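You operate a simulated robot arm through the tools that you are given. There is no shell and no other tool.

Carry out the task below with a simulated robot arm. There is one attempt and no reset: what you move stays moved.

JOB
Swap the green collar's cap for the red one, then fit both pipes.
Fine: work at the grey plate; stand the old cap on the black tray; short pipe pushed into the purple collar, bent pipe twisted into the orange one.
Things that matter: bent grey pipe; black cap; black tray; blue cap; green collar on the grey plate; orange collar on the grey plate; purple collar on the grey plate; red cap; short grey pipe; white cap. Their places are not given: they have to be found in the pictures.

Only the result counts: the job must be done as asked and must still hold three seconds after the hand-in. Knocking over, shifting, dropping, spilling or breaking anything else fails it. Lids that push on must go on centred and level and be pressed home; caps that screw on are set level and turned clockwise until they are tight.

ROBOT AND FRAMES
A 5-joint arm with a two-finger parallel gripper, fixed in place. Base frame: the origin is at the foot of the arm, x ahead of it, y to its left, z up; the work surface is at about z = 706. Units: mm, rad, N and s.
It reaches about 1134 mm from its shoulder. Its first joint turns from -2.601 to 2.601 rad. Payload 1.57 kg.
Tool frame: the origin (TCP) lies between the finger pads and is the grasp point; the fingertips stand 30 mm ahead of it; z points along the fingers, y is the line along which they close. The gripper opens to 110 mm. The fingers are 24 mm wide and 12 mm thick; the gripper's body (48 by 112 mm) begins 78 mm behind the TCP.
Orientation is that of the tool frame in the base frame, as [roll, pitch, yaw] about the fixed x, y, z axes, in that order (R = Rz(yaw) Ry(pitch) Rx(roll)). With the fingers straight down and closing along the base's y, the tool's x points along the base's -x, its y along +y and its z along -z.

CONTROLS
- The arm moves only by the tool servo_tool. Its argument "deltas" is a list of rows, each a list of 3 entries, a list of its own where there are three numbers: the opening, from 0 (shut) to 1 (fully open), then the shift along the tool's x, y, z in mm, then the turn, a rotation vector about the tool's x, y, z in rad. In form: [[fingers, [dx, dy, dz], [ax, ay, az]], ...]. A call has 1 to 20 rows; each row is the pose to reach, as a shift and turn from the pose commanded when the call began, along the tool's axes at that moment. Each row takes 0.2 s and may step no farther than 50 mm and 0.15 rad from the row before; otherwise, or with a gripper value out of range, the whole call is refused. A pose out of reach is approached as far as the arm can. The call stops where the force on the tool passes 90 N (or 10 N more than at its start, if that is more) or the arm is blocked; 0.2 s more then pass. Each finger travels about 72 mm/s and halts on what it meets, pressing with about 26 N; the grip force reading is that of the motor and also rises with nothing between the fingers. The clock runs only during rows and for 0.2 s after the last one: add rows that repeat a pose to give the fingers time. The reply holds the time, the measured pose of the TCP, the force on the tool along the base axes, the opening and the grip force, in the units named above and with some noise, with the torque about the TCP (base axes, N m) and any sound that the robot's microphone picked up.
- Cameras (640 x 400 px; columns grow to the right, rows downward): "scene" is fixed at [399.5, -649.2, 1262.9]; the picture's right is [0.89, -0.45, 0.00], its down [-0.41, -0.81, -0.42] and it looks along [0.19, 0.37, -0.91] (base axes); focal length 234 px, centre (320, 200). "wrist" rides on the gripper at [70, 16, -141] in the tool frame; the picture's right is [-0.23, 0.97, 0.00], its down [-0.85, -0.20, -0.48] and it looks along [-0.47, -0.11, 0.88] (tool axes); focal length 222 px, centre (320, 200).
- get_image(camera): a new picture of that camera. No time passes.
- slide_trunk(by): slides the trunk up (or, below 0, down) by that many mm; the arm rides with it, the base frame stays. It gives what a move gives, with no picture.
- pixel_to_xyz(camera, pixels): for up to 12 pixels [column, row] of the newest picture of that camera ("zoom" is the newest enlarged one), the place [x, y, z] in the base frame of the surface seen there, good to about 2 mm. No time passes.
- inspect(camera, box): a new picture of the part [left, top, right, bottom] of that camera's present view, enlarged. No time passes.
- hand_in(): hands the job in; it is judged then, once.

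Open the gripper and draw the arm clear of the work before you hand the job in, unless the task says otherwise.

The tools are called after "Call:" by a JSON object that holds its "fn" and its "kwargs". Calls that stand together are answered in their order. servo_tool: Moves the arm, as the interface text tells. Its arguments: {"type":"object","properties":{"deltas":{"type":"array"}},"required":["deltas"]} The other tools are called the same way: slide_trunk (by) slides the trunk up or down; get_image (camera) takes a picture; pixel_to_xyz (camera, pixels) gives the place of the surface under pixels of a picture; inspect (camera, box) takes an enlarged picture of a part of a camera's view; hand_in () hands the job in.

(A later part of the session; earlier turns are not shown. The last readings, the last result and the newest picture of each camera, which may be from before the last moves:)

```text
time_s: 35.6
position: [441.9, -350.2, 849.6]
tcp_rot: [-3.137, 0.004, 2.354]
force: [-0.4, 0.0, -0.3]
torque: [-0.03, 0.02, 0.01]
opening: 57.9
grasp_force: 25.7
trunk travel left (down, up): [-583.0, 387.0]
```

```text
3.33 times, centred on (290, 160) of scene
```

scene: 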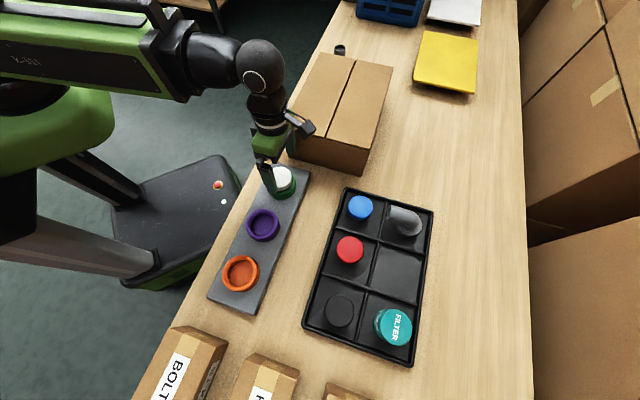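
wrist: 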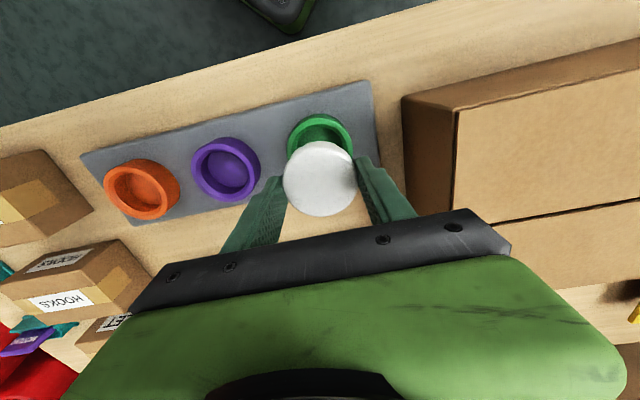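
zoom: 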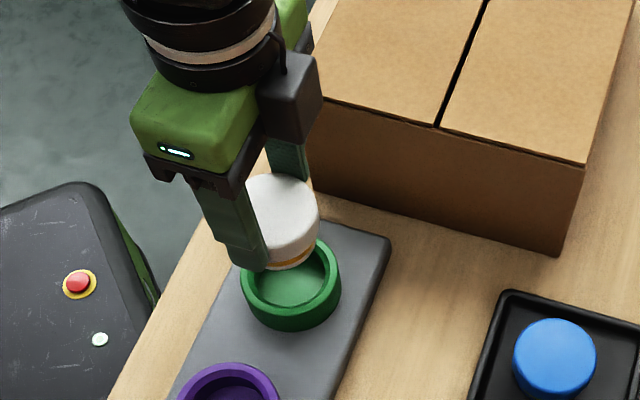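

White cap (with yellow seal near its foot, ~42 mm tall) is held clear. I'll carry it to the empty tray cell centre ≈ (601,−660), turning so the fingers close across the short tray axis, at z 850.

Call:
{"fn": "servo_tool", "kwargs": {"deltas": [[0.2, [-28, -9, 0], [0, 0, 0.13]], [0.2, [-56, -18, 0], [0, 0, 0.26]], [0.2, [-84, -27, 0], [0, 0, 0.39]], [0.2, [-112, -36, 0], [0, 0, 0.52]], [0.2, [-140, -45, 0], [0, 0, 0.65]], [0.2, [-168, -54, 0], [0, 0, 0.78]], [0.2, [-196, -63, 0], [0, 0, 0.91]], [0.2, [-224, -72, 0], [0, 0, 1.04]], [0.2, [-252, -81, 0], [0, 0, 1.17]], [0.2, [-280, -90, 0], [0, 0, 1.3]], [0.2, [-308, -99, 0], [0, 0, 1.42]], [0.2, [-332, -106.4, 0], [0, 0, 1.507]], [0.2, [-332, -106.4, 0], [0, 0, 1.507]], [0.2, [-332, -106.4, 0], [0, 0, 1.507]]]}}

Call:
{"fn": "get_image", "kwargs": {"camera": "wrist"}}

Call:
{"fn": "get_image", "kwargs": {"camera": "scene"}}

```text
time_s: 38.6
position: [602.7, -659.8, 848.9]
tcp_rot: [3.136, 0.005, 0.847]
force: [0.0, -0.1, -0.5]
torque: [0.0, 0.0, -0.01]
opening: 57.7
grasp_force: 26.0
trunk travel left (down, up): [-583.0, 387.0]
```

```text
taken
```

wrist: 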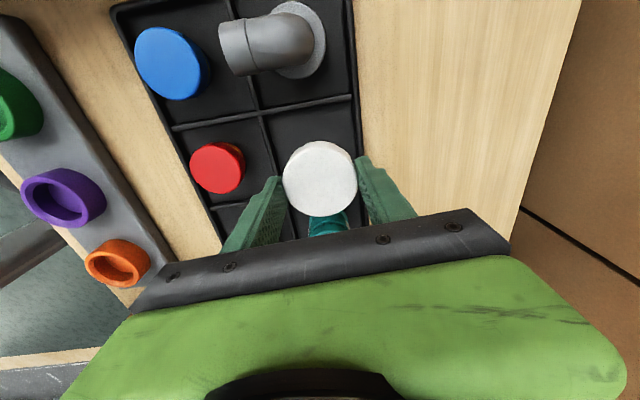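

```text
taken
```

scene: 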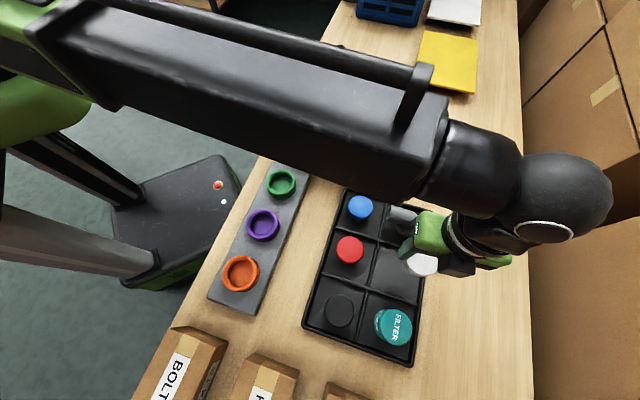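

Positioned over the empty cell. I'll measure the cell's borders here before lowering.

Call:
{"fn": "pixel_to_xyz", "kwargs": {"camera": "wrist", "pixels": [[310, 104], [270, 150], [360, 150], [280, 125], [345, 120], [266, 115], [352, 98], [320, 175], [262, 112], [330, 135], [300, 40], [245, 48]]}}

Call:
{"fn": "inspect", "kwargs": {"camera": "wrist", "box": [200, 0, 380, 120]}}

```text
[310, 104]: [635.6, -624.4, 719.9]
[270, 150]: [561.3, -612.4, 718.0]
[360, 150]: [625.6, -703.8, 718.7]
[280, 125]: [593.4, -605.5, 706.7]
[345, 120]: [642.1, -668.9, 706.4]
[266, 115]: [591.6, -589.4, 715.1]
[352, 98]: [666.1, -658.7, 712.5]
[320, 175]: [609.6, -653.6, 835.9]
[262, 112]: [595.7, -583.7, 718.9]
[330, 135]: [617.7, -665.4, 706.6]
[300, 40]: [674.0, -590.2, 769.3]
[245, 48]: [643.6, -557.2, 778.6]
```

```text
3.33 times, centred on (290, 60) of wrist
```

zoom: 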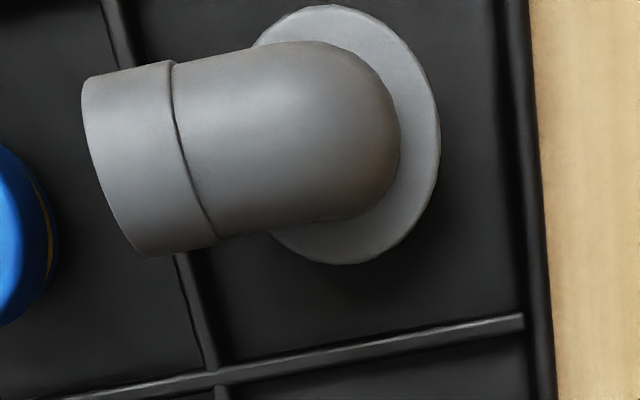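

The cell is centred on about (593,−659); cap at (602,−660) sits well inside it. Lowering 80 mm (foot should then be ~5 mm above the tray floor at 706.7).

Call:
{"fn": "slide_trunk", "kwargs": {"by": -80}}

Call:
{"fn": "slide_trunk", "kwargs": {"by": -3}}

Call:
{"fn": "inspect", "kwargs": {"camera": "wrist", "box": [180, 60, 420, 250]}}

```text
time_s: 39.7
position: [602.5, -660.4, 771.5]
tcp_rot: [3.137, 0.004, 0.849]
force: [-0.5, 1.1, -0.6]
torque: [-0.02, 0.02, 0.02]
opening: 57.8
grasp_force: 25.9
trunk travel left (down, up): [-503.0, 467.0]
```

```text
time_s: 40.2
position: [603.6, -661.0, 767.3]
tcp_rot: [3.137, 0.005, 0.848]
force: [-0.3, 0.3, -1.2]
torque: [0.02, -0.01, 0.02]
opening: 57.9
grasp_force: 26.6
trunk travel left (down, up): [-500.0, 470.0]
```

```text
2.11 times, centred on (300, 155) of wrist
```

zoom: 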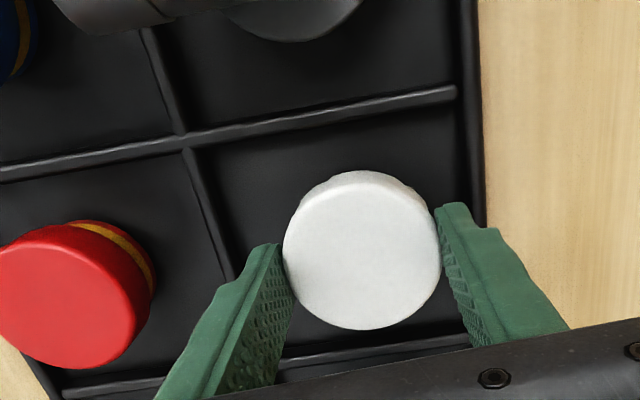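

No contact yet (z force ≈ −1). Continuing down in small steps.

Call:
{"fn": "slide_trunk", "kwargs": {"by": -2}}

Call:
{"fn": "slide_trunk", "kwargs": {"by": -1.5}}

```text
time_s: 40.8
position: [602.2, -660.1, 764.9]
tcp_rot: [3.137, 0.004, 0.847]
force: [-0.3, -0.5, -0.5]
torque: [-0.03, 0.02, -0.04]
opening: 57.6
grasp_force: 25.8
trunk travel left (down, up): [-498.0, 472.0]
```

```text
time_s: 41.3
position: [603.6, -659.8, 763.3]
tcp_rot: [3.138, 0.002, 0.848]
force: [-0.4, 0.8, -0.6]
torque: [0.0, 0.01, -0.02]
opening: 58.0
grasp_force: 26.0
trunk travel left (down, up): [-497.0, 473.0]
```

Call:
{"fn": "slide_trunk", "kwargs": {"by": -1.5}}

Call:
{"fn": "slide_trunk", "kwargs": {"by": -1.5}}

```text
time_s: 41.8
position: [603.9, -660.5, 762.6]
tcp_rot: [3.134, 0.005, 0.849]
force: [2.1, -1.3, 9.3]
torque: [-0.02, -0.01, 0.0]
opening: 57.9
grasp_force: 26.1
trunk travel left (down, up): [-495.0, 475.0]
```

```text
time_s: 42.3
position: [602.1, -660.1, 761.3]
tcp_rot: [3.135, 0.002, 0.847]
force: [4.2, -3.3, 17.6]
torque: [-0.09, -0.08, -0.03]
opening: 57.7
grasp_force: 26.0
trunk travel left (down, up): [-494.0, 476.0]
```

Contact: +17 N. I'll back off 2 mm to relax and open the fingers moderately (to ~80 mm).

Call:
{"fn": "slide_trunk", "kwargs": {"by": 2}}

Call:
{"fn": "servo_tool", "kwargs": {"deltas": [[0.72, [0, 0, 0], [0, 0, 0]], [0.72, [0, 0, 0], [0, 0, 0]], [0.72, [0, 0, 0], [0, 0, 0]]]}}

Call:
{"fn": "slide_trunk", "kwargs": {"by": 75}}

Call:
{"fn": "get_image", "kwargs": {"camera": "wrist"}}

```text
time_s: 42.8
position: [602.8, -660.2, 762.0]
tcp_rot: [3.136, 0.003, 0.849]
force: [-0.5, -1.0, -0.2]
torque: [0.01, 0.01, 0.0]
opening: 57.5
grasp_force: 26.0
trunk travel left (down, up): [-496.0, 474.0]
```

```text
time_s: 43.6
position: [603.0, -659.7, 761.5]
tcp_rot: [3.135, 0.003, 0.849]
force: [0.0, 0.1, 0.1]
torque: [0.05, -0.03, -0.04]
opening: 79.2
grasp_force: 0.0
trunk travel left (down, up): [-496.0, 474.0]
```

```text
time_s: 44.7
position: [603.4, -660.1, 837.9]
tcp_rot: [3.134, 0.004, 0.849]
force: [-0.7, -0.1, -0.5]
torque: [-0.02, 0.05, -0.03]
opening: 79.0
grasp_force: 0.1
trunk travel left (down, up): [-571.0, 399.0]
```

```text
taken
```

wrist: 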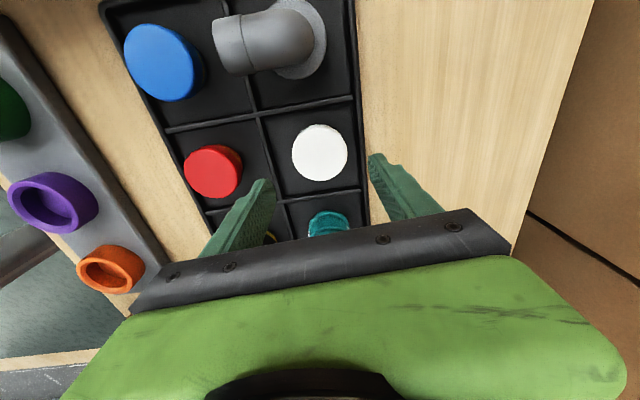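

White cap stands on the tray. Next over the red cap near (511,−576).

Call:
{"fn": "servo_tool", "kwargs": {"deltas": [[1, [0.5, -32, 0], [0, 0, 0]], [1, [1, -64, 0], [0, 0, 0]], [1, [1.5, -96, 0], [0, 0, 0]], [1, [2, -125, 0], [0, 0, 0]], [1, [2, -125, 0], [0, 0, 0]], [1, [2, -125, 0], [0, 0, 0]]]}}

Call:
{"fn": "inspect", "kwargs": {"camera": "wrist", "box": [240, 80, 400, 240]}}

```text
time_s: 46.1
position: [509.7, -576.3, 836.8]
tcp_rot: [3.136, 0.004, 0.847]
force: [0.4, 0.0, 0.2]
torque: [-0.02, -0.03, 0.02]
opening: 109.8
grasp_force: 0.3
out of reach, approached as far as the arm can: row 4
trunk travel left (down, up): [-571.0, 399.0]
```

```text
2.50 times, centred on (320, 160) of wrist
```

zoom: 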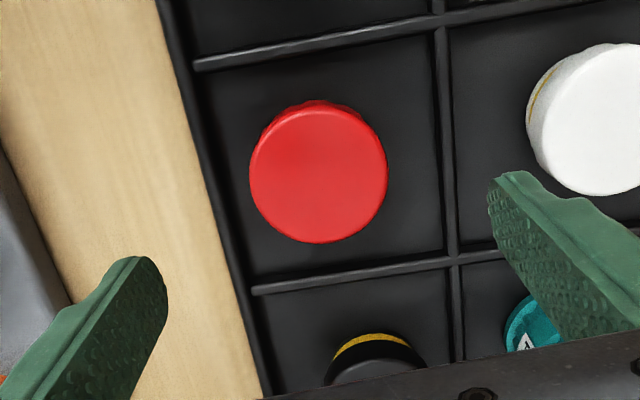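

Red cap is at zoom centre (319,175). Measuring its edges.

Call:
{"fn": "pixel_to_xyz", "kwargs": {"camera": "zoom", "pixels": [[319, 175], [256, 175], [382, 172], [318, 114], [318, 238], [275, 130], [362, 220], [275, 220], [362, 130]]}}

```text
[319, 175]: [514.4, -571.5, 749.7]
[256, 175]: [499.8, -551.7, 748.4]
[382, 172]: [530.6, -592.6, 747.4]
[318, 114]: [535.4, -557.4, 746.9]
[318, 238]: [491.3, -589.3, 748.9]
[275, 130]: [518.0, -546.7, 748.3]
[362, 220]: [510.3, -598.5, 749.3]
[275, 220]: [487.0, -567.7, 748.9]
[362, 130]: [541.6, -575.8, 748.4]
```

Red cap centre ≈ (513.5,−573.5), top 748. Nudge and lower to TCP ≈ 763, then grip.

Call:
{"fn": "servo_tool", "kwargs": {"deltas": [[1, [4, 0.8, 0], [0, 0, 0]], [1, [4, 0.8, 0], [0, 0, 0]]]}}

Call:
{"fn": "slide_trunk", "kwargs": {"by": -74}}

Call:
{"fn": "servo_tool", "kwargs": {"deltas": [[0.3, [0, 0, 0], [0, 0, 0]], [0.3, [0, 0, 0], [0, 0, 0]], [0.3, [0, 0, 0], [0, 0, 0]], [0.3, [0, 0, 0], [0, 0, 0]], [0.3, [0, 0, 0], [0, 0, 0]]]}}

Call:
{"fn": "inspect", "kwargs": {"camera": "wrist", "box": [240, 80, 400, 240]}}

```text
time_s: 46.7
position: [513.8, -571.4, 838.0]
tcp_rot: [3.137, 0.003, 0.849]
force: [-0.7, 0.4, 0.2]
torque: [0.01, -0.01, -0.04]
opening: 110.2
grasp_force: 0.1
trunk travel left (down, up): [-571.0, 399.0]
```

```text
time_s: 47.9
position: [514.4, -573.6, 763.8]
tcp_rot: [3.137, 0.004, 0.85]
force: [0.8, -0.1, -0.3]
torque: [-0.01, -0.01, -0.01]
opening: 109.9
grasp_force: 0.1
trunk travel left (down, up): [-497.0, 473.0]
```

```text
time_s: 49.1
position: [512.7, -573.8, 762.5]
tcp_rot: [3.135, 0.005, 0.848]
force: [0.6, -0.4, 0.5]
torque: [-0.02, 0.03, 0.05]
opening: 58.4
grasp_force: 25.8
trunk travel left (down, up): [-497.0, 473.0]
```

```text
2.50 times, centred on (320, 160) of wrist
```

zoom: 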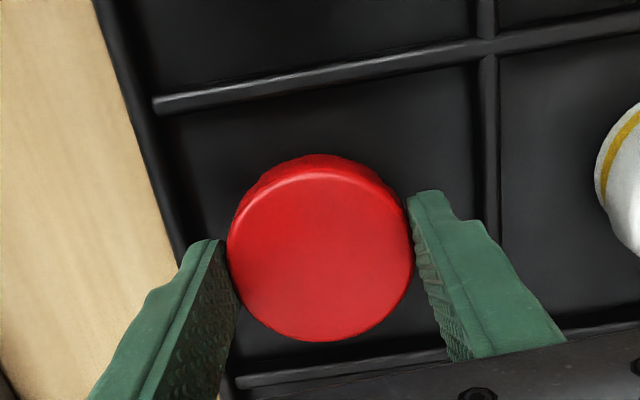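

Red cap gripped centrally (58.4 mm, no side force). Lift 85 mm, then carry to above the green collar (440.5,−349.7) while turning counter-clockwise to prepare the clockwise stroke.

Call:
{"fn": "slide_trunk", "kwargs": {"by": 85}}

Call:
{"fn": "servo_tool", "kwargs": {"deltas": [[0.2, [10, -17, 0], [0, 0, -0.14]], [0.2, [20, -34, 0], [0, 0, -0.28]], [0.2, [30, -51, 0], [0, 0, -0.42]], [0.2, [40, -67, 0], [0, 0, -0.56]], [0.2, [50, -84, 0], [0, 0, -0.7]], [0.2, [60, -101, 0], [0, 0, -0.84]], [0.2, [70, -118, 0], [0, 0, -0.98]], [0.2, [80, -135, 0], [0, 0, -1.12]], [0.2, [90, -152, 0], [0, 0, -1.26]], [0.2, [100, -169, 0], [0, 0, -1.4]], [0.2, [110, -186, 0], [0, 0, -1.54]], [0.2, [120.4, -202.3, 0], [0, 0, -1.68]], [0.2, [120.4, -202.3, 0], [0, 0, -1.82]], [0.2, [120.4, -202.3, 0], [0, 0, -1.96]], [0.2, [120.4, -202.3, 0], [0, 0, -2.1]], [0.2, [120.4, -202.3, 0], [0, 0, -2.24]], [0.2, [120.4, -202.3, 0], [0, 0, -2.38]], [0.2, [120.4, -202.3, 0], [0, 0, -2.52]], [0.2, [120.4, -202.3, 0], [0, 0, -2.66]], [0.2, [120.4, -202.3, 0], [0, 0, -2.8]]]}}

Call:
{"fn": "get_image", "kwargs": {"camera": "wrist"}}

```text
time_s: 50.3
position: [513.9, -573.0, 849.4]
tcp_rot: [3.136, 0.004, 0.849]
force: [-1.2, -0.6, 0.0]
torque: [0.03, 0.01, 0.0]
opening: 58.1
grasp_force: 25.4
trunk travel left (down, up): [-582.0, 388.0]
```

```text
time_s: 54.5
position: [442.6, -349.4, 849.0]
tcp_rot: [-3.136, -0.002, -2.631]
force: [0.4, 0.5, -0.4]
torque: [0.02, -0.01, 0.0]
opening: 57.9
grasp_force: 26.2
trunk travel left (down, up): [-582.0, 388.0]
```

```text
taken
```

wrist: 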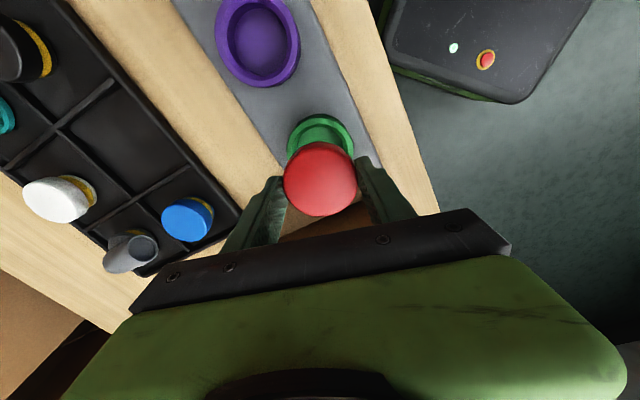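

Red cap is above the green collar. Turning another 1.4 rad counter-clockwise (yaw → −1.23).

Call:
{"fn": "servo_tool", "kwargs": {"deltas": [[0.2, [0, 0, 0], [0, 0, -0.14]], [0.2, [0, 0, 0], [0, 0, -0.28]], [0.2, [0, 0, 0], [0, 0, -0.42]], [0.2, [0, 0, 0], [0, 0, -0.56]], [0.2, [0, 0, 0], [0, 0, -0.7]], [0.2, [0, 0, 0], [0, 0, -0.84]], [0.2, [0, 0, 0], [0, 0, -0.98]], [0.2, [0, 0, 0], [0, 0, -1.12]], [0.2, [0, 0, 0], [0, 0, -1.26]], [0.2, [0, 0, 0], [0, 0, -1.4]], [0.2, [0, 0, 0], [0, 0, -1.4]]]}}

Call:
{"fn": "servo_tool", "kwargs": {"deltas": [[0.2, [0, 0, 0], [0, 0, 0]]]}}

Call:
{"fn": "servo_tool", "kwargs": {"deltas": [[0.2, [0, 0, 0], [0, 0, 0]]]}}

Call:
{"fn": "get_image", "kwargs": {"camera": "wrist"}}

```text
time_s: 56.9
position: [443.9, -348.5, 848.5]
tcp_rot: [3.141, -0.005, -1.234]
force: [0.9, -0.7, -0.9]
torque: [0.01, -0.02, -0.02]
opening: 58.0
grasp_force: 26.0
trunk travel left (down, up): [-582.0, 388.0]
```

```text
time_s: 57.3
position: [442.9, -348.9, 849.5]
tcp_rot: [3.139, -0.007, -1.235]
force: [0.1, -0.4, -0.3]
torque: [-0.05, 0.01, 0.03]
opening: 58.0
grasp_force: 26.2
trunk travel left (down, up): [-582.0, 388.0]
```

```text
time_s: 57.7
position: [442.1, -350.0, 849.0]
tcp_rot: [3.14, -0.005, -1.236]
force: [0.4, 0.3, -0.5]
torque: [0.01, 0.0, -0.01]
opening: 57.9
grasp_force: 25.6
trunk travel left (down, up): [-582.0, 388.0]
```

```text
taken
```

wrist: 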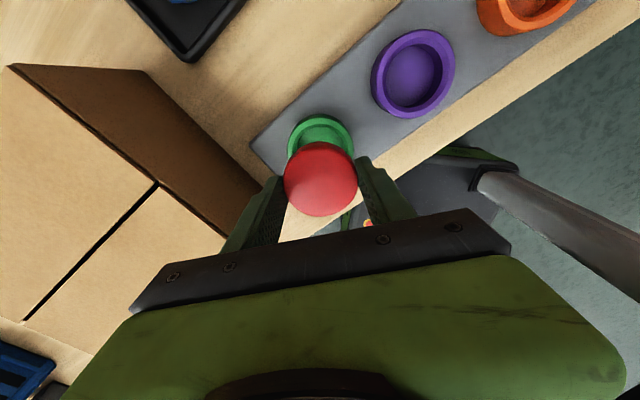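

Averaged position (443,−349.1); collar centre ≈ (441.2,−349.6). Nudging and lowering to just above the rim.

Call:
{"fn": "servo_tool", "kwargs": {"deltas": [[0.2, [-0.2, 1.7, 0], [0, 0.003, 0]], [0.2, [-0.2, 1.7, 0], [0, 0.003, 0]]]}}

Call:
{"fn": "slide_trunk", "kwargs": {"by": -38}}

Call:
{"fn": "inspect", "kwargs": {"camera": "wrist", "box": [240, 80, 400, 240]}}

Call:
{"fn": "inspect", "kwargs": {"camera": "scene", "box": [240, 120, 340, 220]}}

```text
time_s: 58.3
position: [439.9, -349.9, 849.3]
tcp_rot: [3.139, -0.008, -1.235]
force: [-1.3, -0.2, -0.2]
torque: [0.01, 0.0, 0.01]
opening: 57.8
grasp_force: 26.0
trunk travel left (down, up): [-582.0, 388.0]
```

```text
time_s: 59.1
position: [441.6, -350.7, 811.1]
tcp_rot: [3.141, -0.011, -1.236]
force: [-0.8, -0.4, -0.6]
torque: [0.0, 0.0, -0.02]
opening: 57.9
grasp_force: 25.6
trunk travel left (down, up): [-544.0, 426.0]
```

```text
2.50 times, centred on (320, 160) of wrist
```

zoom: 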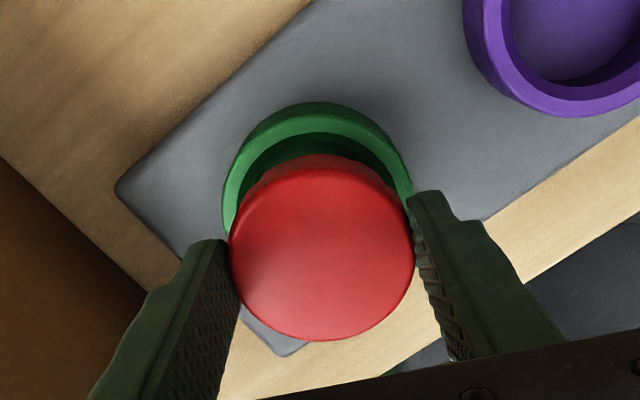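

```text
4.00 times, centred on (290, 170) of scene
```

zoom: 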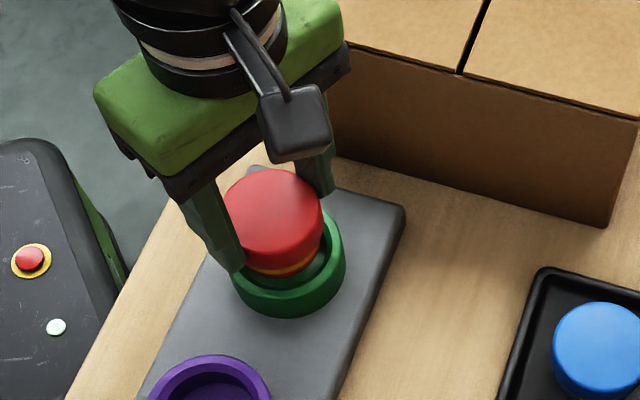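

The cap foot is just above the rim and appears lined up. Small level correction, then lower 12 mm watching forces.

Call:
{"fn": "servo_tool", "kwargs": {"deltas": [[0.2, [0, 0, 0], [0, -0.007, 0]], [0.2, [0, 0, 0], [0, -0.007, 0]]]}}

Call:
{"fn": "slide_trunk", "kwargs": {"by": -6}}

Call:
{"fn": "slide_trunk", "kwargs": {"by": -6}}

```text
time_s: 59.7
position: [441.2, -350.7, 810.4]
tcp_rot: [3.139, 0.0, -1.235]
force: [-0.2, -0.3, 0.5]
torque: [0.0, 0.02, 0.01]
opening: 58.0
grasp_force: 26.0
trunk travel left (down, up): [-544.0, 426.0]
```

```text
time_s: 60.2
position: [440.6, -351.3, 804.6]
tcp_rot: [3.141, -0.002, -1.236]
force: [0.3, 0.2, 0.0]
torque: [-0.02, -0.05, 0.02]
opening: 58.2
grasp_force: 26.6
trunk travel left (down, up): [-538.0, 432.0]
```

```text
time_s: 60.8
position: [441.0, -352.0, 798.0]
tcp_rot: [3.142, -0.003, -1.237]
force: [0.2, 0.6, 0.4]
torque: [0.02, 0.0, 0.01]
opening: 57.6
grasp_force: 26.1
trunk travel left (down, up): [-532.0, 438.0]
```

No contact yet at 798; y reads ~−351.3, so I shift +1.4 in y and continue down.

Call:
{"fn": "servo_tool", "kwargs": {"deltas": [[0.2, [-1.3, -0.4, 0], [0, 0, 0]], [0.2, [-1.3, -0.4, 0], [0, 0, 0]]]}}

Call:
{"fn": "slide_trunk", "kwargs": {"by": -4}}

Call:
{"fn": "slide_trunk", "kwargs": {"by": -3}}

```text
time_s: 61.4
position: [442.1, -349.5, 798.4]
tcp_rot: [3.14, -0.001, -1.236]
force: [3.4, -4.5, 0.8]
torque: [-0.22, -0.17, 0.05]
opening: 57.9
grasp_force: 25.9
trunk travel left (down, up): [-532.0, 438.0]
```

```text
time_s: 61.9
position: [441.0, -348.8, 794.0]
tcp_rot: [3.141, -0.002, -1.235]
force: [5.5, -4.7, -3.1]
torque: [-0.28, -0.26, 0.03]
opening: 58.0
grasp_force: 25.8
trunk travel left (down, up): [-528.0, 442.0]
```

```text
time_s: 62.4
position: [440.3, -349.1, 790.6]
tcp_rot: [3.14, 0.0, -1.237]
force: [6.0, -4.7, -2.6]
torque: [-0.26, -0.23, 0.02]
opening: 57.8
grasp_force: 26.2
trunk travel left (down, up): [-525.0, 445.0]
```

Light side contact (6,−4.7 N): shifting ~0.7 mm with it, then continuing down to the floor.

Call:
{"fn": "servo_tool", "kwargs": {"deltas": [[0.2, [0.7, -0.4, 0], [0, 0, 0]], [0.2, [0.7, -0.4, 0], [0, 0, 0]]]}}

Call:
{"fn": "slide_trunk", "kwargs": {"by": -2}}

Call:
{"fn": "slide_trunk", "kwargs": {"by": -1.5}}

```text
time_s: 63.0
position: [441.0, -349.7, 792.8]
tcp_rot: [3.14, 0.0, -1.235]
force: [1.8, -1.2, -0.3]
torque: [-0.07, -0.09, 0.01]
opening: 58.1
grasp_force: 25.9
trunk travel left (down, up): [-525.0, 445.0]
```

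```text
time_s: 63.6
position: [441.0, -349.0, 790.1]
tcp_rot: [3.139, -0.001, -1.236]
force: [1.9, 0.1, -1.0]
torque: [-0.03, -0.09, 0.0]
opening: 58.2
grasp_force: 26.7
trunk travel left (down, up): [-523.0, 447.0]
```

```text
time_s: 64.1
position: [440.8, -349.1, 789.1]
tcp_rot: [3.141, -0.001, -1.235]
force: [2.9, -2.4, 10.9]
torque: [0.23, 0.11, 0.25]
opening: 58.5
grasp_force: 25.5
trunk travel left (down, up): [-521.0, 449.0]
```

Contact at ~789 (10.9 N), about 2.5 mm above full depth: it's a thread start. I'll turn clockwise 1.2 rad under this light load.

Call:
{"fn": "servo_tool", "kwargs": {"deltas": [[0.2, [0, 0, 0], [0, 0, 0.12]], [0.2, [0, 0, 0], [0, 0, 0.24]], [0.2, [0, 0, 0], [0, 0, 0.36]], [0.2, [0, 0, 0], [0, 0, 0.48]], [0.2, [0, 0, 0], [0, 0, 0.6]], [0.2, [0, 0, 0], [0, 0, 0.72]], [0.2, [0, 0, 0], [0, 0, 0.84]], [0.2, [0, 0, 0], [0, 0, 0.96]], [0.2, [0, 0, 0], [0, 0, 1.08]], [0.2, [0, 0, 0], [0, 0, 1.2]]]}}

Call:
{"fn": "inspect", "kwargs": {"camera": "wrist", "box": [240, 80, 400, 240]}}

Call:
{"fn": "pixel_to_xyz", "kwargs": {"camera": "zoom", "pixels": [[320, 200], [280, 220], [360, 220], [320, 270], [320, 300], [300, 250], [340, 200], [350, 280]]}}

```text
time_s: 66.3
position: [441.1, -350.1, 788.6]
tcp_rot: [3.141, -0.001, -2.438]
force: [-11.3, 5.9, -0.2]
torque: [0.26, 0.4, 0.65]
opening: 57.9
grasp_force: 26.4
trunk travel left (down, up): [-521.0, 449.0]
```

```text
2.50 times, centred on (320, 160) of wrist
```

zoom: 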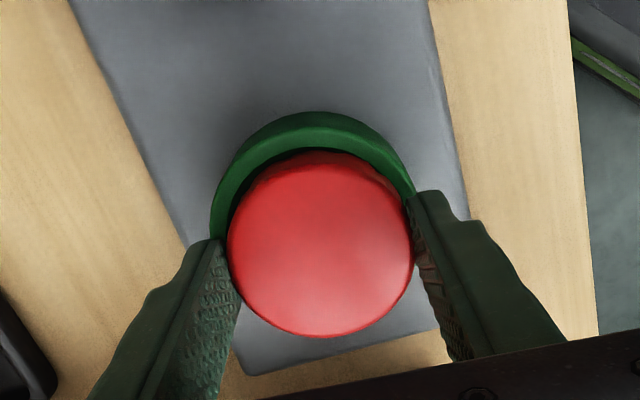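

```text
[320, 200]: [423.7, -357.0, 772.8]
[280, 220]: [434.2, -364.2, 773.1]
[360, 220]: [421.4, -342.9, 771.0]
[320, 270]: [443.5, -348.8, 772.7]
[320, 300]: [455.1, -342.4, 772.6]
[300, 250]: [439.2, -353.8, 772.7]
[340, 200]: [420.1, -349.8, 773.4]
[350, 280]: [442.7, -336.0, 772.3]
```

Cap top now reads ~772.6 (same as the old cap) and torque is +0.65. I'll zero the side force, follow down 1.5 mm and keep turning clockwise to be sure it's tight.

Call:
{"fn": "servo_tool", "kwargs": {"deltas": [[0.2, [0, 1.2, 0], [0, 0, 0]], [0.2, [0, 1.2, 0], [0, 0, 0]]]}}

Call:
{"fn": "slide_trunk", "kwargs": {"by": -1.5}}

Call:
{"fn": "servo_tool", "kwargs": {"deltas": [[0.2, [0, 0, 0], [0, 0, 0.12]], [0.2, [0, 0, 0], [0, 0, 0.24]], [0.2, [0, 0, 0], [0, 0, 0.36]], [0.2, [0, 0, 0], [0, 0, 0.48]], [0.2, [0, 0, 0], [0, 0, 0.6]], [0.2, [0, 0, 0], [0, 0, 0.72]], [0.2, [0, 0, 0], [0, 0, 0.84]], [0.2, [0, 0, 0], [0, 0, 0.96]], [0.2, [0, 0, 0], [0, 0, 1.08]], [0.2, [0, 0, 0], [0, 0, 1.2]]]}}

```text
time_s: 66.9
position: [440.8, -349.0, 789.3]
tcp_rot: [-3.14, -0.003, -2.435]
force: [-7.7, -0.8, 5.1]
torque: [0.06, 0.27, 0.35]
opening: 57.6
grasp_force: 26.1
trunk travel left (down, up): [-521.0, 449.0]
```

```text
time_s: 67.4
position: [440.3, -348.1, 788.2]
tcp_rot: [-3.138, -0.003, -2.435]
force: [-2.1, -2.7, 18.0]
torque: [0.09, 0.14, 0.16]
opening: 57.9
grasp_force: 25.9
trunk travel left (down, up): [-520.0, 450.0]
```

```text
time_s: 69.6
position: [441.3, -349.0, 786.2]
tcp_rot: [-3.14, -0.001, 2.647]
force: [0.8, 1.2, 0.7]
torque: [0.23, -0.03, 0.65]
opening: 58.1
grasp_force: 25.7
trunk travel left (down, up): [-520.0, 450.0]
```

Check the cap's top height and collar seating now.

Call:
{"fn": "inspect", "kwargs": {"camera": "wrist", "box": [240, 80, 400, 240]}}

Call:
{"fn": "pixel_to_xyz", "kwargs": {"camera": "zoom", "pixels": [[320, 200], [280, 220], [360, 220], [320, 270], [320, 300], [300, 250], [340, 200], [350, 280], [270, 250], [370, 250]]}}

Call:
{"fn": "inspect", "kwargs": {"camera": "scene", "box": [240, 120, 340, 220]}}

```text
2.50 times, centred on (320, 160) of wrist
```

zoom: 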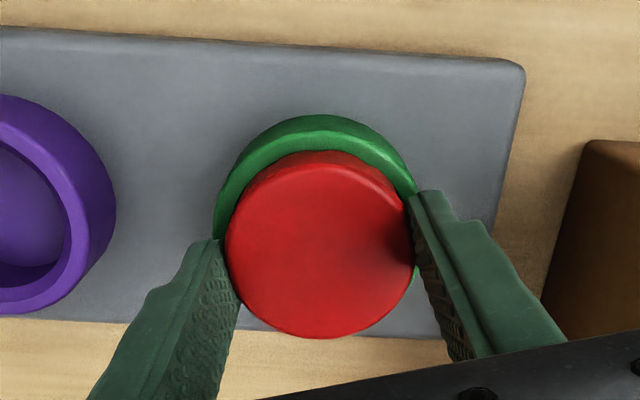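

```text
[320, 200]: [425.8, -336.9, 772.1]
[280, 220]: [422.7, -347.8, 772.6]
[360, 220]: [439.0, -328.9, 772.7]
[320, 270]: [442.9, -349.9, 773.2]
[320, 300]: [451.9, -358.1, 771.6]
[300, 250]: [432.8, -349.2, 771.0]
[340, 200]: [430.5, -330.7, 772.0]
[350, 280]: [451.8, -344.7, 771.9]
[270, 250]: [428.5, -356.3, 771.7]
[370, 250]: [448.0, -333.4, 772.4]
```

```text
4.00 times, centred on (290, 170) of scene
```

zoom: 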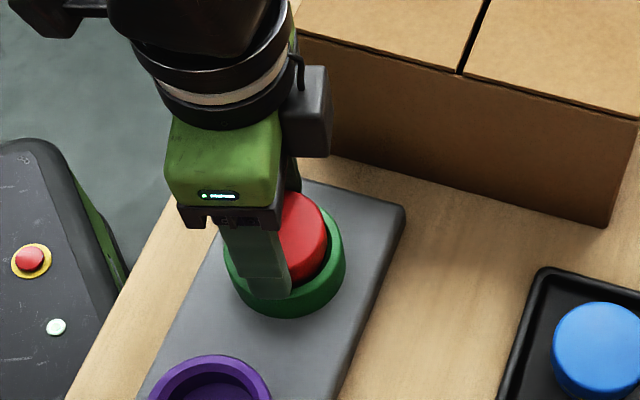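

Top ≈ 772.1, flush with where the old cap sat. One more clockwise stroke with slight down pressure to make sure it's tight.

Call:
{"fn": "slide_trunk", "kwargs": {"by": -1.5}}

Call:
{"fn": "servo_tool", "kwargs": {"deltas": [[0.2, [0, 0, 0], [0, 0, 0.12]], [0.2, [0, 0, 0], [0, 0, 0.24]], [0.2, [0, 0, 0], [0, 0, 0.36]], [0.2, [0, 0, 0], [0, 0, 0.48]], [0.2, [0, 0, 0], [0, 0, 0.6]], [0.2, [0, 0, 0], [0, 0, 0.72]], [0.2, [0, 0, 0], [0, 0, 0.84]], [0.2, [0, 0, 0], [0, 0, 0.96]], [0.2, [0, 0, 0], [0, 0, 1.08]], [0.2, [0, 0, 0], [0, 0, 1.2]], [0.2, [0, 0, 0], [0, 0, 1.32]], [0.2, [0, 0, 0], [0, 0, 1.44]], [0.2, [0, 0, 0], [0, 0, 1.56]], [0.2, [0, 0, 0], [0, 0, 1.68]], [0.2, [0, 0, 0], [0, 0, 1.8]]]}}

Call:
{"fn": "slide_trunk", "kwargs": {"by": 1.5}}

```text
time_s: 70.1
position: [439.6, -349.4, 786.1]
tcp_rot: [-3.141, 0.002, 2.65]
force: [4.3, 0.3, 18.3]
torque: [0.21, -0.3, 0.06]
opening: 57.9
grasp_force: 25.5
trunk travel left (down, up): [-518.0, 452.0]
```

```text
time_s: 73.3
position: [441.3, -348.9, 785.6]
tcp_rot: [-3.141, 0.002, 0.845]
force: [-2.3, 0.2, 0.0]
torque: [0.01, 0.05, 0.3]
opening: 57.7
grasp_force: 25.7
trunk travel left (down, up): [-518.0, 452.0]
```

```text
time_s: 73.8
position: [440.6, -349.2, 786.8]
tcp_rot: [-3.14, 0.002, 0.846]
force: [-0.9, 1.7, -5.8]
torque: [0.01, 0.01, -0.1]
opening: 57.8
grasp_force: 26.0
trunk travel left (down, up): [-520.0, 450.0]
```

Pulling shows −5.8 N (cap holds). A slightly stronger pull test: +2 mm.

Call:
{"fn": "slide_trunk", "kwargs": {"by": 2}}

Call:
{"fn": "inspect", "kwargs": {"camera": "wrist", "box": [240, 80, 400, 240]}}

Call:
{"fn": "pixel_to_xyz", "kwargs": {"camera": "zoom", "pixels": [[320, 200], [280, 220], [360, 220], [320, 270], [320, 300], [300, 250], [340, 200], [350, 280], [270, 250], [370, 250]]}}

```text
time_s: 74.3
position: [440.7, -349.0, 788.3]
tcp_rot: [-3.14, 0.002, 0.849]
force: [1.2, 0.1, -0.5]
torque: [0.01, 0.0, -0.02]
opening: 57.5
grasp_force: 25.9
trunk travel left (down, up): [-522.0, 448.0]
```

```text
2.50 times, centred on (320, 160) of wrist
```

zoom: 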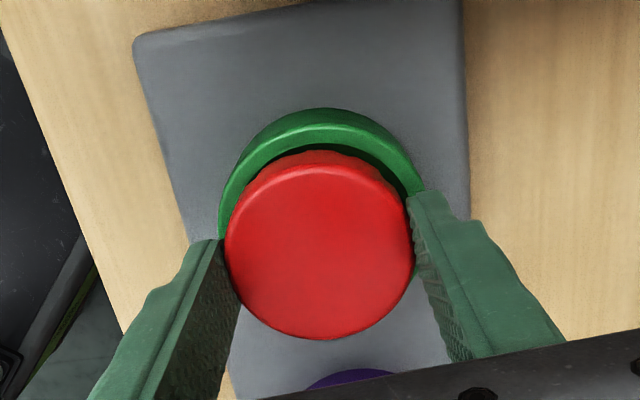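

```text
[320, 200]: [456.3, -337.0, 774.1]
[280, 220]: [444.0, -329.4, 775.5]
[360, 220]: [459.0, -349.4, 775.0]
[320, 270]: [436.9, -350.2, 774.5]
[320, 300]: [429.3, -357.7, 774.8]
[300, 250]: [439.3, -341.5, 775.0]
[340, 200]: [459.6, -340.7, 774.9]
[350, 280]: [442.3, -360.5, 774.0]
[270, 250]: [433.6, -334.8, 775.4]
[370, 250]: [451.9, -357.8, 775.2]
```

The cap came up ~2.6 mm with only a few newtons, so it isn't locked yet. To learn whether it's thread or push fit, I'll press straight down without turning, in small steps.

Call:
{"fn": "slide_trunk", "kwargs": {"by": -1}}

Call:
{"fn": "slide_trunk", "kwargs": {"by": -1}}

Call:
{"fn": "slide_trunk", "kwargs": {"by": -1}}

Call:
{"fn": "inspect", "kwargs": {"camera": "wrist", "box": [240, 80, 400, 240]}}

Call:
{"fn": "pixel_to_xyz", "kwargs": {"camera": "zoom", "pixels": [[320, 200], [280, 220], [360, 220], [320, 270], [320, 300], [300, 250], [340, 200], [350, 280], [270, 250], [370, 250]]}}

```text
time_s: 74.8
position: [441.7, -348.6, 787.8]
tcp_rot: [-3.14, 0.002, 0.848]
force: [0.1, 1.1, -5.7]
torque: [0.0, -0.04, -0.08]
opening: 57.8
grasp_force: 25.5
trunk travel left (down, up): [-521.0, 449.0]
```

```text
time_s: 75.3
position: [440.9, -349.8, 787.3]
tcp_rot: [3.139, 0.002, 0.849]
force: [3.7, -2.6, 16.8]
torque: [-0.06, -0.11, -0.17]
opening: 57.8
grasp_force: 25.5
trunk travel left (down, up): [-520.0, 450.0]
```

```text
time_s: 75.8
position: [441.8, -348.8, 785.3]
tcp_rot: [3.14, 0.002, 0.847]
force: [4.7, -4.3, 18.8]
torque: [-0.16, -0.17, -0.15]
opening: 58.1
grasp_force: 25.6
trunk travel left (down, up): [-519.0, 451.0]
```

```text
2.50 times, centred on (320, 160) of wrist
```

zoom: 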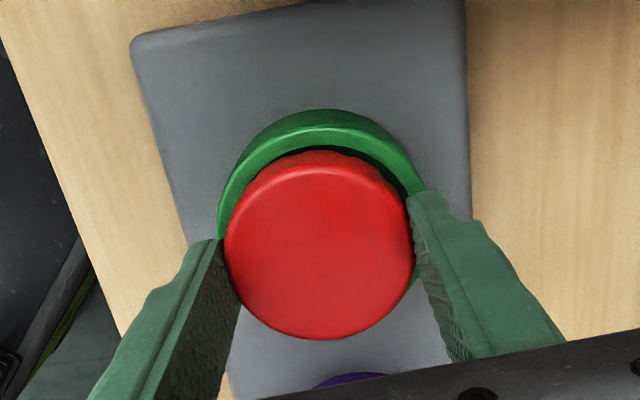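

```text
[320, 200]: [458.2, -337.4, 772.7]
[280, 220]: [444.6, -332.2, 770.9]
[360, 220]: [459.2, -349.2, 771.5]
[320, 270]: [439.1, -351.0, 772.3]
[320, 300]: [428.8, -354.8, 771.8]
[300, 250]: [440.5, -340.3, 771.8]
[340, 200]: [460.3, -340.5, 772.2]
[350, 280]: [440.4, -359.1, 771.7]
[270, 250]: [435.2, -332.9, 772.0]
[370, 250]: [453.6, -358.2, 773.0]
```

It went straight down without turning, with a −5.7 N pull-in around 1.5 mm up and then contact. I'll lift 6 mm and re-enter in 1 mm steps to map the force profile.

Call:
{"fn": "slide_trunk", "kwargs": {"by": 2}}

Call:
{"fn": "slide_trunk", "kwargs": {"by": 1}}

Call:
{"fn": "slide_trunk", "kwargs": {"by": 1}}

Call:
{"fn": "slide_trunk", "kwargs": {"by": 1}}

Call:
{"fn": "slide_trunk", "kwargs": {"by": 2}}

Call:
{"fn": "inspect", "kwargs": {"camera": "wrist", "box": [240, 80, 400, 240]}}

Call:
{"fn": "pixel_to_xyz", "kwargs": {"camera": "zoom", "pixels": [[320, 200], [280, 220], [360, 220], [320, 270], [320, 300], [300, 250], [340, 200], [350, 280], [270, 250], [370, 250]]}}

```text
time_s: 76.4
position: [440.7, -348.4, 787.8]
tcp_rot: [-3.14, 0.001, 0.85]
force: [-0.5, 0.1, -17.7]
torque: [-0.01, 0.03, -0.09]
opening: 58.2
grasp_force: 26.4
trunk travel left (down, up): [-521.0, 449.0]
```

```text
time_s: 76.9
position: [439.3, -348.9, 788.7]
tcp_rot: [-3.14, 0.003, 0.848]
force: [-1.6, 0.1, -7.2]
torque: [0.0, -0.01, -0.02]
opening: 57.6
grasp_force: 25.9
trunk travel left (down, up): [-522.0, 448.0]
```

```text
time_s: 77.4
position: [440.5, -348.6, 789.6]
tcp_rot: [-3.141, 0.003, 0.85]
force: [-1.0, -0.1, -6.6]
torque: [0.01, -0.01, -0.07]
opening: 57.7
grasp_force: 26.4
trunk travel left (down, up): [-523.0, 447.0]
```

```text
time_s: 77.9
position: [441.7, -349.3, 790.6]
tcp_rot: [3.141, 0.001, 0.848]
force: [-0.4, 0.0, -6.3]
torque: [-0.02, -0.01, -0.05]
opening: 57.8
grasp_force: 25.8
trunk travel left (down, up): [-524.0, 446.0]
```

```text
time_s: 78.4
position: [441.1, -349.3, 792.5]
tcp_rot: [3.142, 0.001, 0.847]
force: [0.5, 0.5, -0.7]
torque: [0.03, -0.01, -0.02]
opening: 57.5
grasp_force: 25.8
trunk travel left (down, up): [-526.0, 444.0]
```

```text
2.50 times, centred on (320, 160) of wrist
```

zoom: 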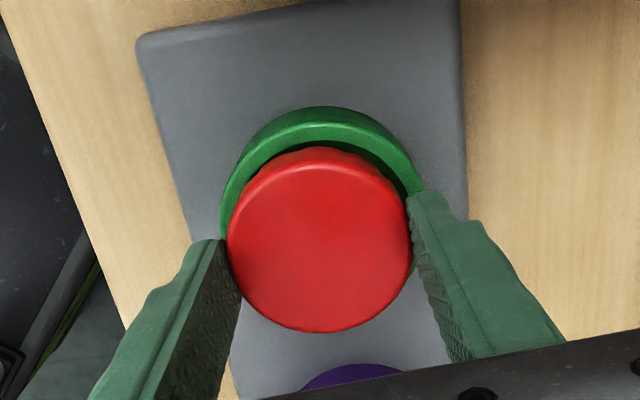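

```text
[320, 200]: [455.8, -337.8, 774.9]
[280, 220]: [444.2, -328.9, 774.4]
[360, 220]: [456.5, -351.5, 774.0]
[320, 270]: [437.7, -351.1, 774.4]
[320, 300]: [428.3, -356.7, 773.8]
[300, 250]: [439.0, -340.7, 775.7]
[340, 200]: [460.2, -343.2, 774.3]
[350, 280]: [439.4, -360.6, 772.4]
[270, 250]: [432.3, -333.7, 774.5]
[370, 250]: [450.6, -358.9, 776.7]
```

The gripper slipped up ~4 mm on the cap; the cap now sits ~2.5 mm above seat and is free axially. I'll test turning clockwise here with no axial load to see if it threads in.

Call:
{"fn": "servo_tool", "kwargs": {"deltas": [[0.2, [0, 0, 0], [0, 0, 0.12]], [0.2, [0, 0, 0], [0, 0, 0.24]], [0.2, [0, 0, 0], [0, 0, 0.36]], [0.2, [0, 0, 0], [0, 0, 0.48]], [0.2, [0, 0, 0], [0, 0, 0.6]]]}}

Call:
{"fn": "inspect", "kwargs": {"camera": "wrist", "box": [240, 80, 400, 240]}}

Call:
{"fn": "pixel_to_xyz", "kwargs": {"camera": "zoom", "pixels": [[320, 200], [280, 220], [360, 220], [320, 270], [320, 300], [300, 250], [340, 200], [350, 280], [270, 250], [370, 250]]}}

```text
time_s: 79.6
position: [441.5, -348.4, 792.6]
tcp_rot: [-3.141, 0.0, 0.247]
force: [-0.1, -0.2, 0.1]
torque: [0.0, 0.01, 0.0]
opening: 57.5
grasp_force: 26.5
trunk travel left (down, up): [-526.0, 444.0]
```

```text
2.50 times, centred on (320, 160) of wrist
```

zoom: 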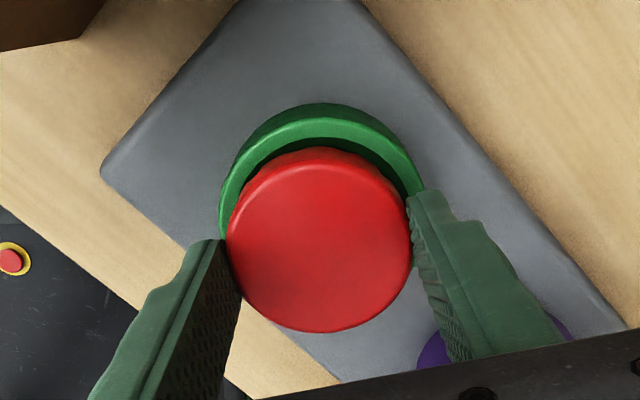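

```text
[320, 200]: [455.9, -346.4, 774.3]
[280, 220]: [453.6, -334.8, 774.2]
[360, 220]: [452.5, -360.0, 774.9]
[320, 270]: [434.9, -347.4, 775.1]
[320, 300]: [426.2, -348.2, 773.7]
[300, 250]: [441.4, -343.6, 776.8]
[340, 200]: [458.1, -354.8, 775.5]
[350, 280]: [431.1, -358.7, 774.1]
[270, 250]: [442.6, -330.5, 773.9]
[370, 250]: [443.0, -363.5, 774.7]
```

At this height it spins freely with no torque and doesn't descend, while at the seat it is held axially and rotationally: a push/snap seat. I'll press it down again, then also turn clockwise, and afterwards press the top with closed fingers.

Call:
{"fn": "slide_trunk", "kwargs": {"by": -1}}

Call:
{"fn": "slide_trunk", "kwargs": {"by": -1}}

Call:
{"fn": "slide_trunk", "kwargs": {"by": -1}}

Call:
{"fn": "slide_trunk", "kwargs": {"by": -1}}

```text
time_s: 80.1
position: [441.5, -348.6, 790.9]
tcp_rot: [3.141, 0.002, 0.246]
force: [-0.9, 0.3, -4.9]
torque: [0.02, 0.01, -0.14]
opening: 57.9
grasp_force: 25.7
trunk travel left (down, up): [-525.0, 445.0]
```

```text
time_s: 80.6
position: [441.7, -348.9, 791.6]
tcp_rot: [3.14, 0.002, 0.247]
force: [3.9, -2.5, 18.8]
torque: [-0.14, -0.07, -0.14]
opening: 57.6
grasp_force: 26.1
trunk travel left (down, up): [-524.0, 446.0]
```

```text
time_s: 81.2
position: [441.5, -348.3, 789.6]
tcp_rot: [3.141, 0.001, 0.247]
force: [3.3, -4.2, 17.1]
torque: [-0.15, -0.12, -0.16]
opening: 57.6
grasp_force: 26.1
trunk travel left (down, up): [-523.0, 447.0]
```

```text
time_s: 81.7
position: [439.5, -348.4, 789.2]
tcp_rot: [3.142, 0.002, 0.25]
force: [3.2, -5.2, 15.2]
torque: [-0.2, -0.08, -0.1]
opening: 57.8
grasp_force: 26.0
trunk travel left (down, up): [-522.0, 448.0]
```

Again a −4.9 N pull-in then contact. Measure the cap top now before turning.

Call:
{"fn": "inspect", "kwargs": {"camera": "wrist", "box": [280, 140, 360, 220]}}

Call:
{"fn": "pixel_to_xyz", "kwargs": {"camera": "zoom", "pixels": [[320, 120], [260, 160], [380, 160], [320, 200], [320, 240], [280, 220], [360, 220], [400, 200], [240, 200], [320, 80], [300, 280], [350, 280]]}}

```text
5.00 times, centred on (320, 180) of wrist
```

zoom: 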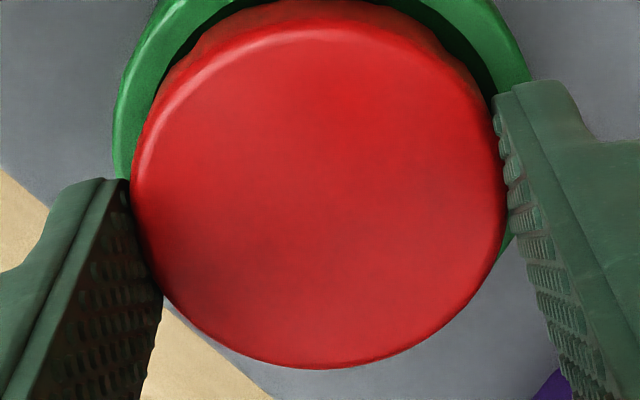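

```text
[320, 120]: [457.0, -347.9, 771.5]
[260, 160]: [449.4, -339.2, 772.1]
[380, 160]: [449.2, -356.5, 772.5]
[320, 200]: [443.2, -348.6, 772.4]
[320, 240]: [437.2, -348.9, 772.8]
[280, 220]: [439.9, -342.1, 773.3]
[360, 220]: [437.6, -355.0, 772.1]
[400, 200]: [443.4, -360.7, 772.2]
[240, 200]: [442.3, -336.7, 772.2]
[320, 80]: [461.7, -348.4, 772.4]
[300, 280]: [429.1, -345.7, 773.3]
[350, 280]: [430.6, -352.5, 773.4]
```

Top ≈ 772.5: seated. I'll zoom into the ribs, then turn clockwise 0.12 rad twice to see whether the cap turns with the fingers.

Call:
{"fn": "inspect", "kwargs": {"camera": "wrist", "box": [290, 130, 360, 160]}}

Call:
{"fn": "servo_tool", "kwargs": {"deltas": [[0.2, [0, 0, 0], [0, 0, 0.06]], [0.2, [0, 0, 0], [0, 0, 0.12]]]}}

Call:
{"fn": "inspect", "kwargs": {"camera": "wrist", "box": [290, 130, 360, 160]}}

Call:
{"fn": "servo_tool", "kwargs": {"deltas": [[0.2, [0, 0, 0], [0, 0, 0.06]], [0.2, [0, 0, 0], [0, 0, 0.12]]]}}

Call:
{"fn": "inspect", "kwargs": {"camera": "wrist", "box": [290, 130, 360, 160]}}

```text
9.14 times, centred on (325, 145) of wrist
```

zoom: 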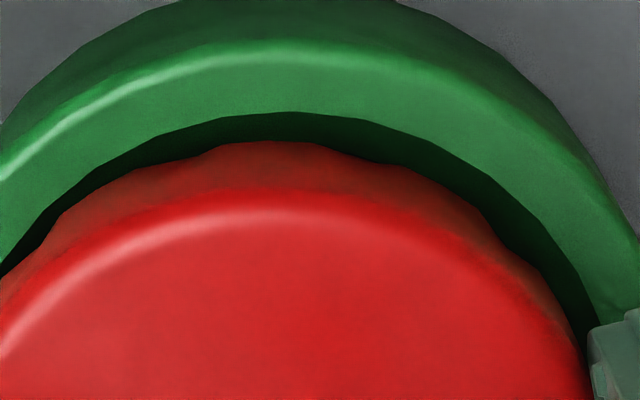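

```text
time_s: 82.3
position: [441.5, -349.8, 787.8]
tcp_rot: [3.141, 0.002, 0.129]
force: [3.1, -2.9, -2.1]
torque: [-0.13, -0.05, 0.85]
opening: 58.3
grasp_force: 26.1
trunk travel left (down, up): [-522.0, 448.0]
```

```text
9.14 times, centred on (325, 145) of wrist
```

zoom: 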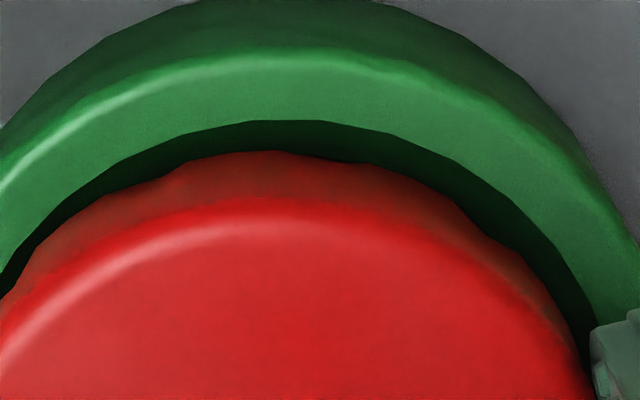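

```text
time_s: 82.9
position: [439.0, -350.0, 787.8]
tcp_rot: [-3.141, 0.001, 0.007]
force: [0.2, 0.2, -0.1]
torque: [0.14, 0.0, 0.42]
opening: 58.4
grasp_force: 25.7
trunk travel left (down, up): [-522.0, 448.0]
```

```text
9.14 times, centred on (325, 145) of wrist
```

zoom: 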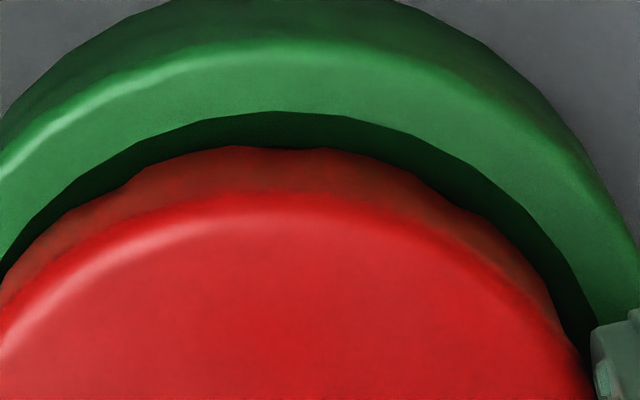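

The ribs shift relative to the camera by just the turn angle: the seated cap stays put while the fingers slip (0.4–0.85 N·m). I'll repeat once with the cap partly raised to see if turning there draws it in like a thread.

Call:
{"fn": "slide_trunk", "kwargs": {"by": 1.5}}

Call:
{"fn": "slide_trunk", "kwargs": {"by": 1.5}}

Call:
{"fn": "inspect", "kwargs": {"camera": "wrist", "box": [280, 130, 360, 220]}}

Call:
{"fn": "pixel_to_xyz", "kwargs": {"camera": "zoom", "pixels": [[320, 160], [260, 180], [380, 180], [320, 200], [320, 240], [280, 220], [360, 220], [390, 200], [250, 200], [320, 140], [300, 280], [350, 280]]}}

```text
time_s: 83.4
position: [441.2, -349.3, 790.0]
tcp_rot: [3.142, 0.0, 0.007]
force: [-0.9, 1.1, -6.0]
torque: [0.11, 0.05, -0.02]
opening: 58.2
grasp_force: 26.1
trunk travel left (down, up): [-523.0, 447.0]
```

```text
time_s: 83.9
position: [440.7, -349.4, 791.1]
tcp_rot: [3.14, 0.002, 0.006]
force: [0.2, 0.1, -0.8]
torque: [-0.03, 0.01, 0.0]
opening: 58.4
grasp_force: 26.1
trunk travel left (down, up): [-525.0, 445.0]
```

```text
4.44 times, centred on (320, 175) of wrist
```

zoom: 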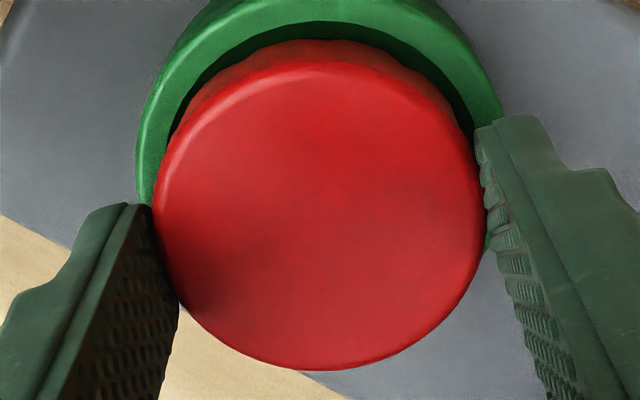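

```text
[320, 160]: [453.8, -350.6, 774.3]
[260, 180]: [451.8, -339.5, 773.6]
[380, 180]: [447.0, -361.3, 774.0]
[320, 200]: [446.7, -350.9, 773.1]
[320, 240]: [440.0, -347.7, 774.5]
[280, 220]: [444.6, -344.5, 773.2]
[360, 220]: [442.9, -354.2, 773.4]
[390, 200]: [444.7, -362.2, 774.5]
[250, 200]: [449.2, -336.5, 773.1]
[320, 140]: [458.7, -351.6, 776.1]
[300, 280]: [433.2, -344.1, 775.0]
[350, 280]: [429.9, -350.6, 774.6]
```

Cap up ~2 mm and free again. Lower 1 mm (pull-in zone) and turn clockwise 0.36 rad.

Call:
{"fn": "slide_trunk", "kwargs": {"by": -1}}

Call:
{"fn": "servo_tool", "kwargs": {"deltas": [[0.2, [0, 0, 0], [0, 0, 0.12]]]}}

Call:
{"fn": "servo_tool", "kwargs": {"deltas": [[0.2, [0, 0, 0], [0, 0, 0.12]]]}}

Call:
{"fn": "servo_tool", "kwargs": {"deltas": [[0.2, [0, 0, 0], [0, 0, 0.12]]]}}

Call:
{"fn": "servo_tool", "kwargs": {"deltas": [[0.2, [0, 0, 0], [0, 0, 0.12]]]}}

Call:
{"fn": "inspect", "kwargs": {"camera": "wrist", "box": [290, 130, 360, 160]}}

```text
time_s: 84.4
position: [440.8, -348.1, 791.4]
tcp_rot: [3.139, 0.002, 0.007]
force: [1.6, -1.5, 5.2]
torque: [0.03, 0.01, -0.03]
opening: 58.0
grasp_force: 25.9
trunk travel left (down, up): [-524.0, 446.0]
```

```text
time_s: 84.8
position: [441.0, -349.9, 790.9]
tcp_rot: [3.139, 0.002, -0.114]
force: [-0.4, -1.8, 0.3]
torque: [-0.06, 0.01, 0.24]
opening: 57.9
grasp_force: 25.6
trunk travel left (down, up): [-524.0, 446.0]
```

```text
time_s: 85.2
position: [441.0, -349.5, 791.4]
tcp_rot: [3.14, 0.002, -0.233]
force: [-0.4, -4.4, -0.4]
torque: [-0.13, 0.0, 0.8]
opening: 57.9
grasp_force: 26.3
trunk travel left (down, up): [-524.0, 446.0]
```

```text
time_s: 85.6
position: [439.3, -349.0, 790.7]
tcp_rot: [3.14, 0.001, -0.353]
force: [-0.6, -3.2, 0.1]
torque: [-0.04, 0.02, 0.54]
opening: 58.1
grasp_force: 25.5
trunk travel left (down, up): [-524.0, 446.0]
```

```text
time_s: 86.0
position: [441.9, -348.6, 789.6]
tcp_rot: [3.14, 0.001, -0.477]
force: [0.0, -3.2, 0.0]
torque: [-0.01, 0.02, 0.39]
opening: 57.8
grasp_force: 26.2
trunk travel left (down, up): [-524.0, 446.0]
```

```text
9.14 times, centred on (325, 145) of wrist
```

zoom: 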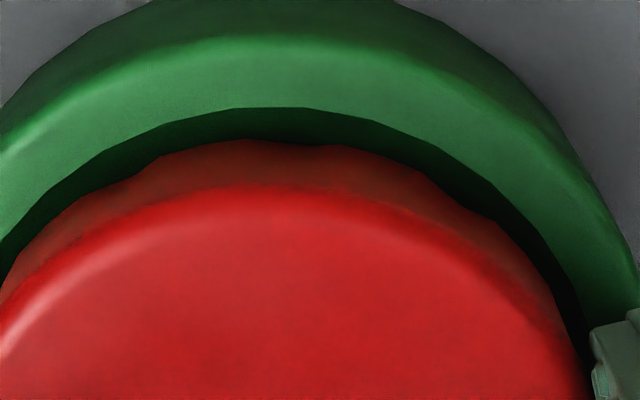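

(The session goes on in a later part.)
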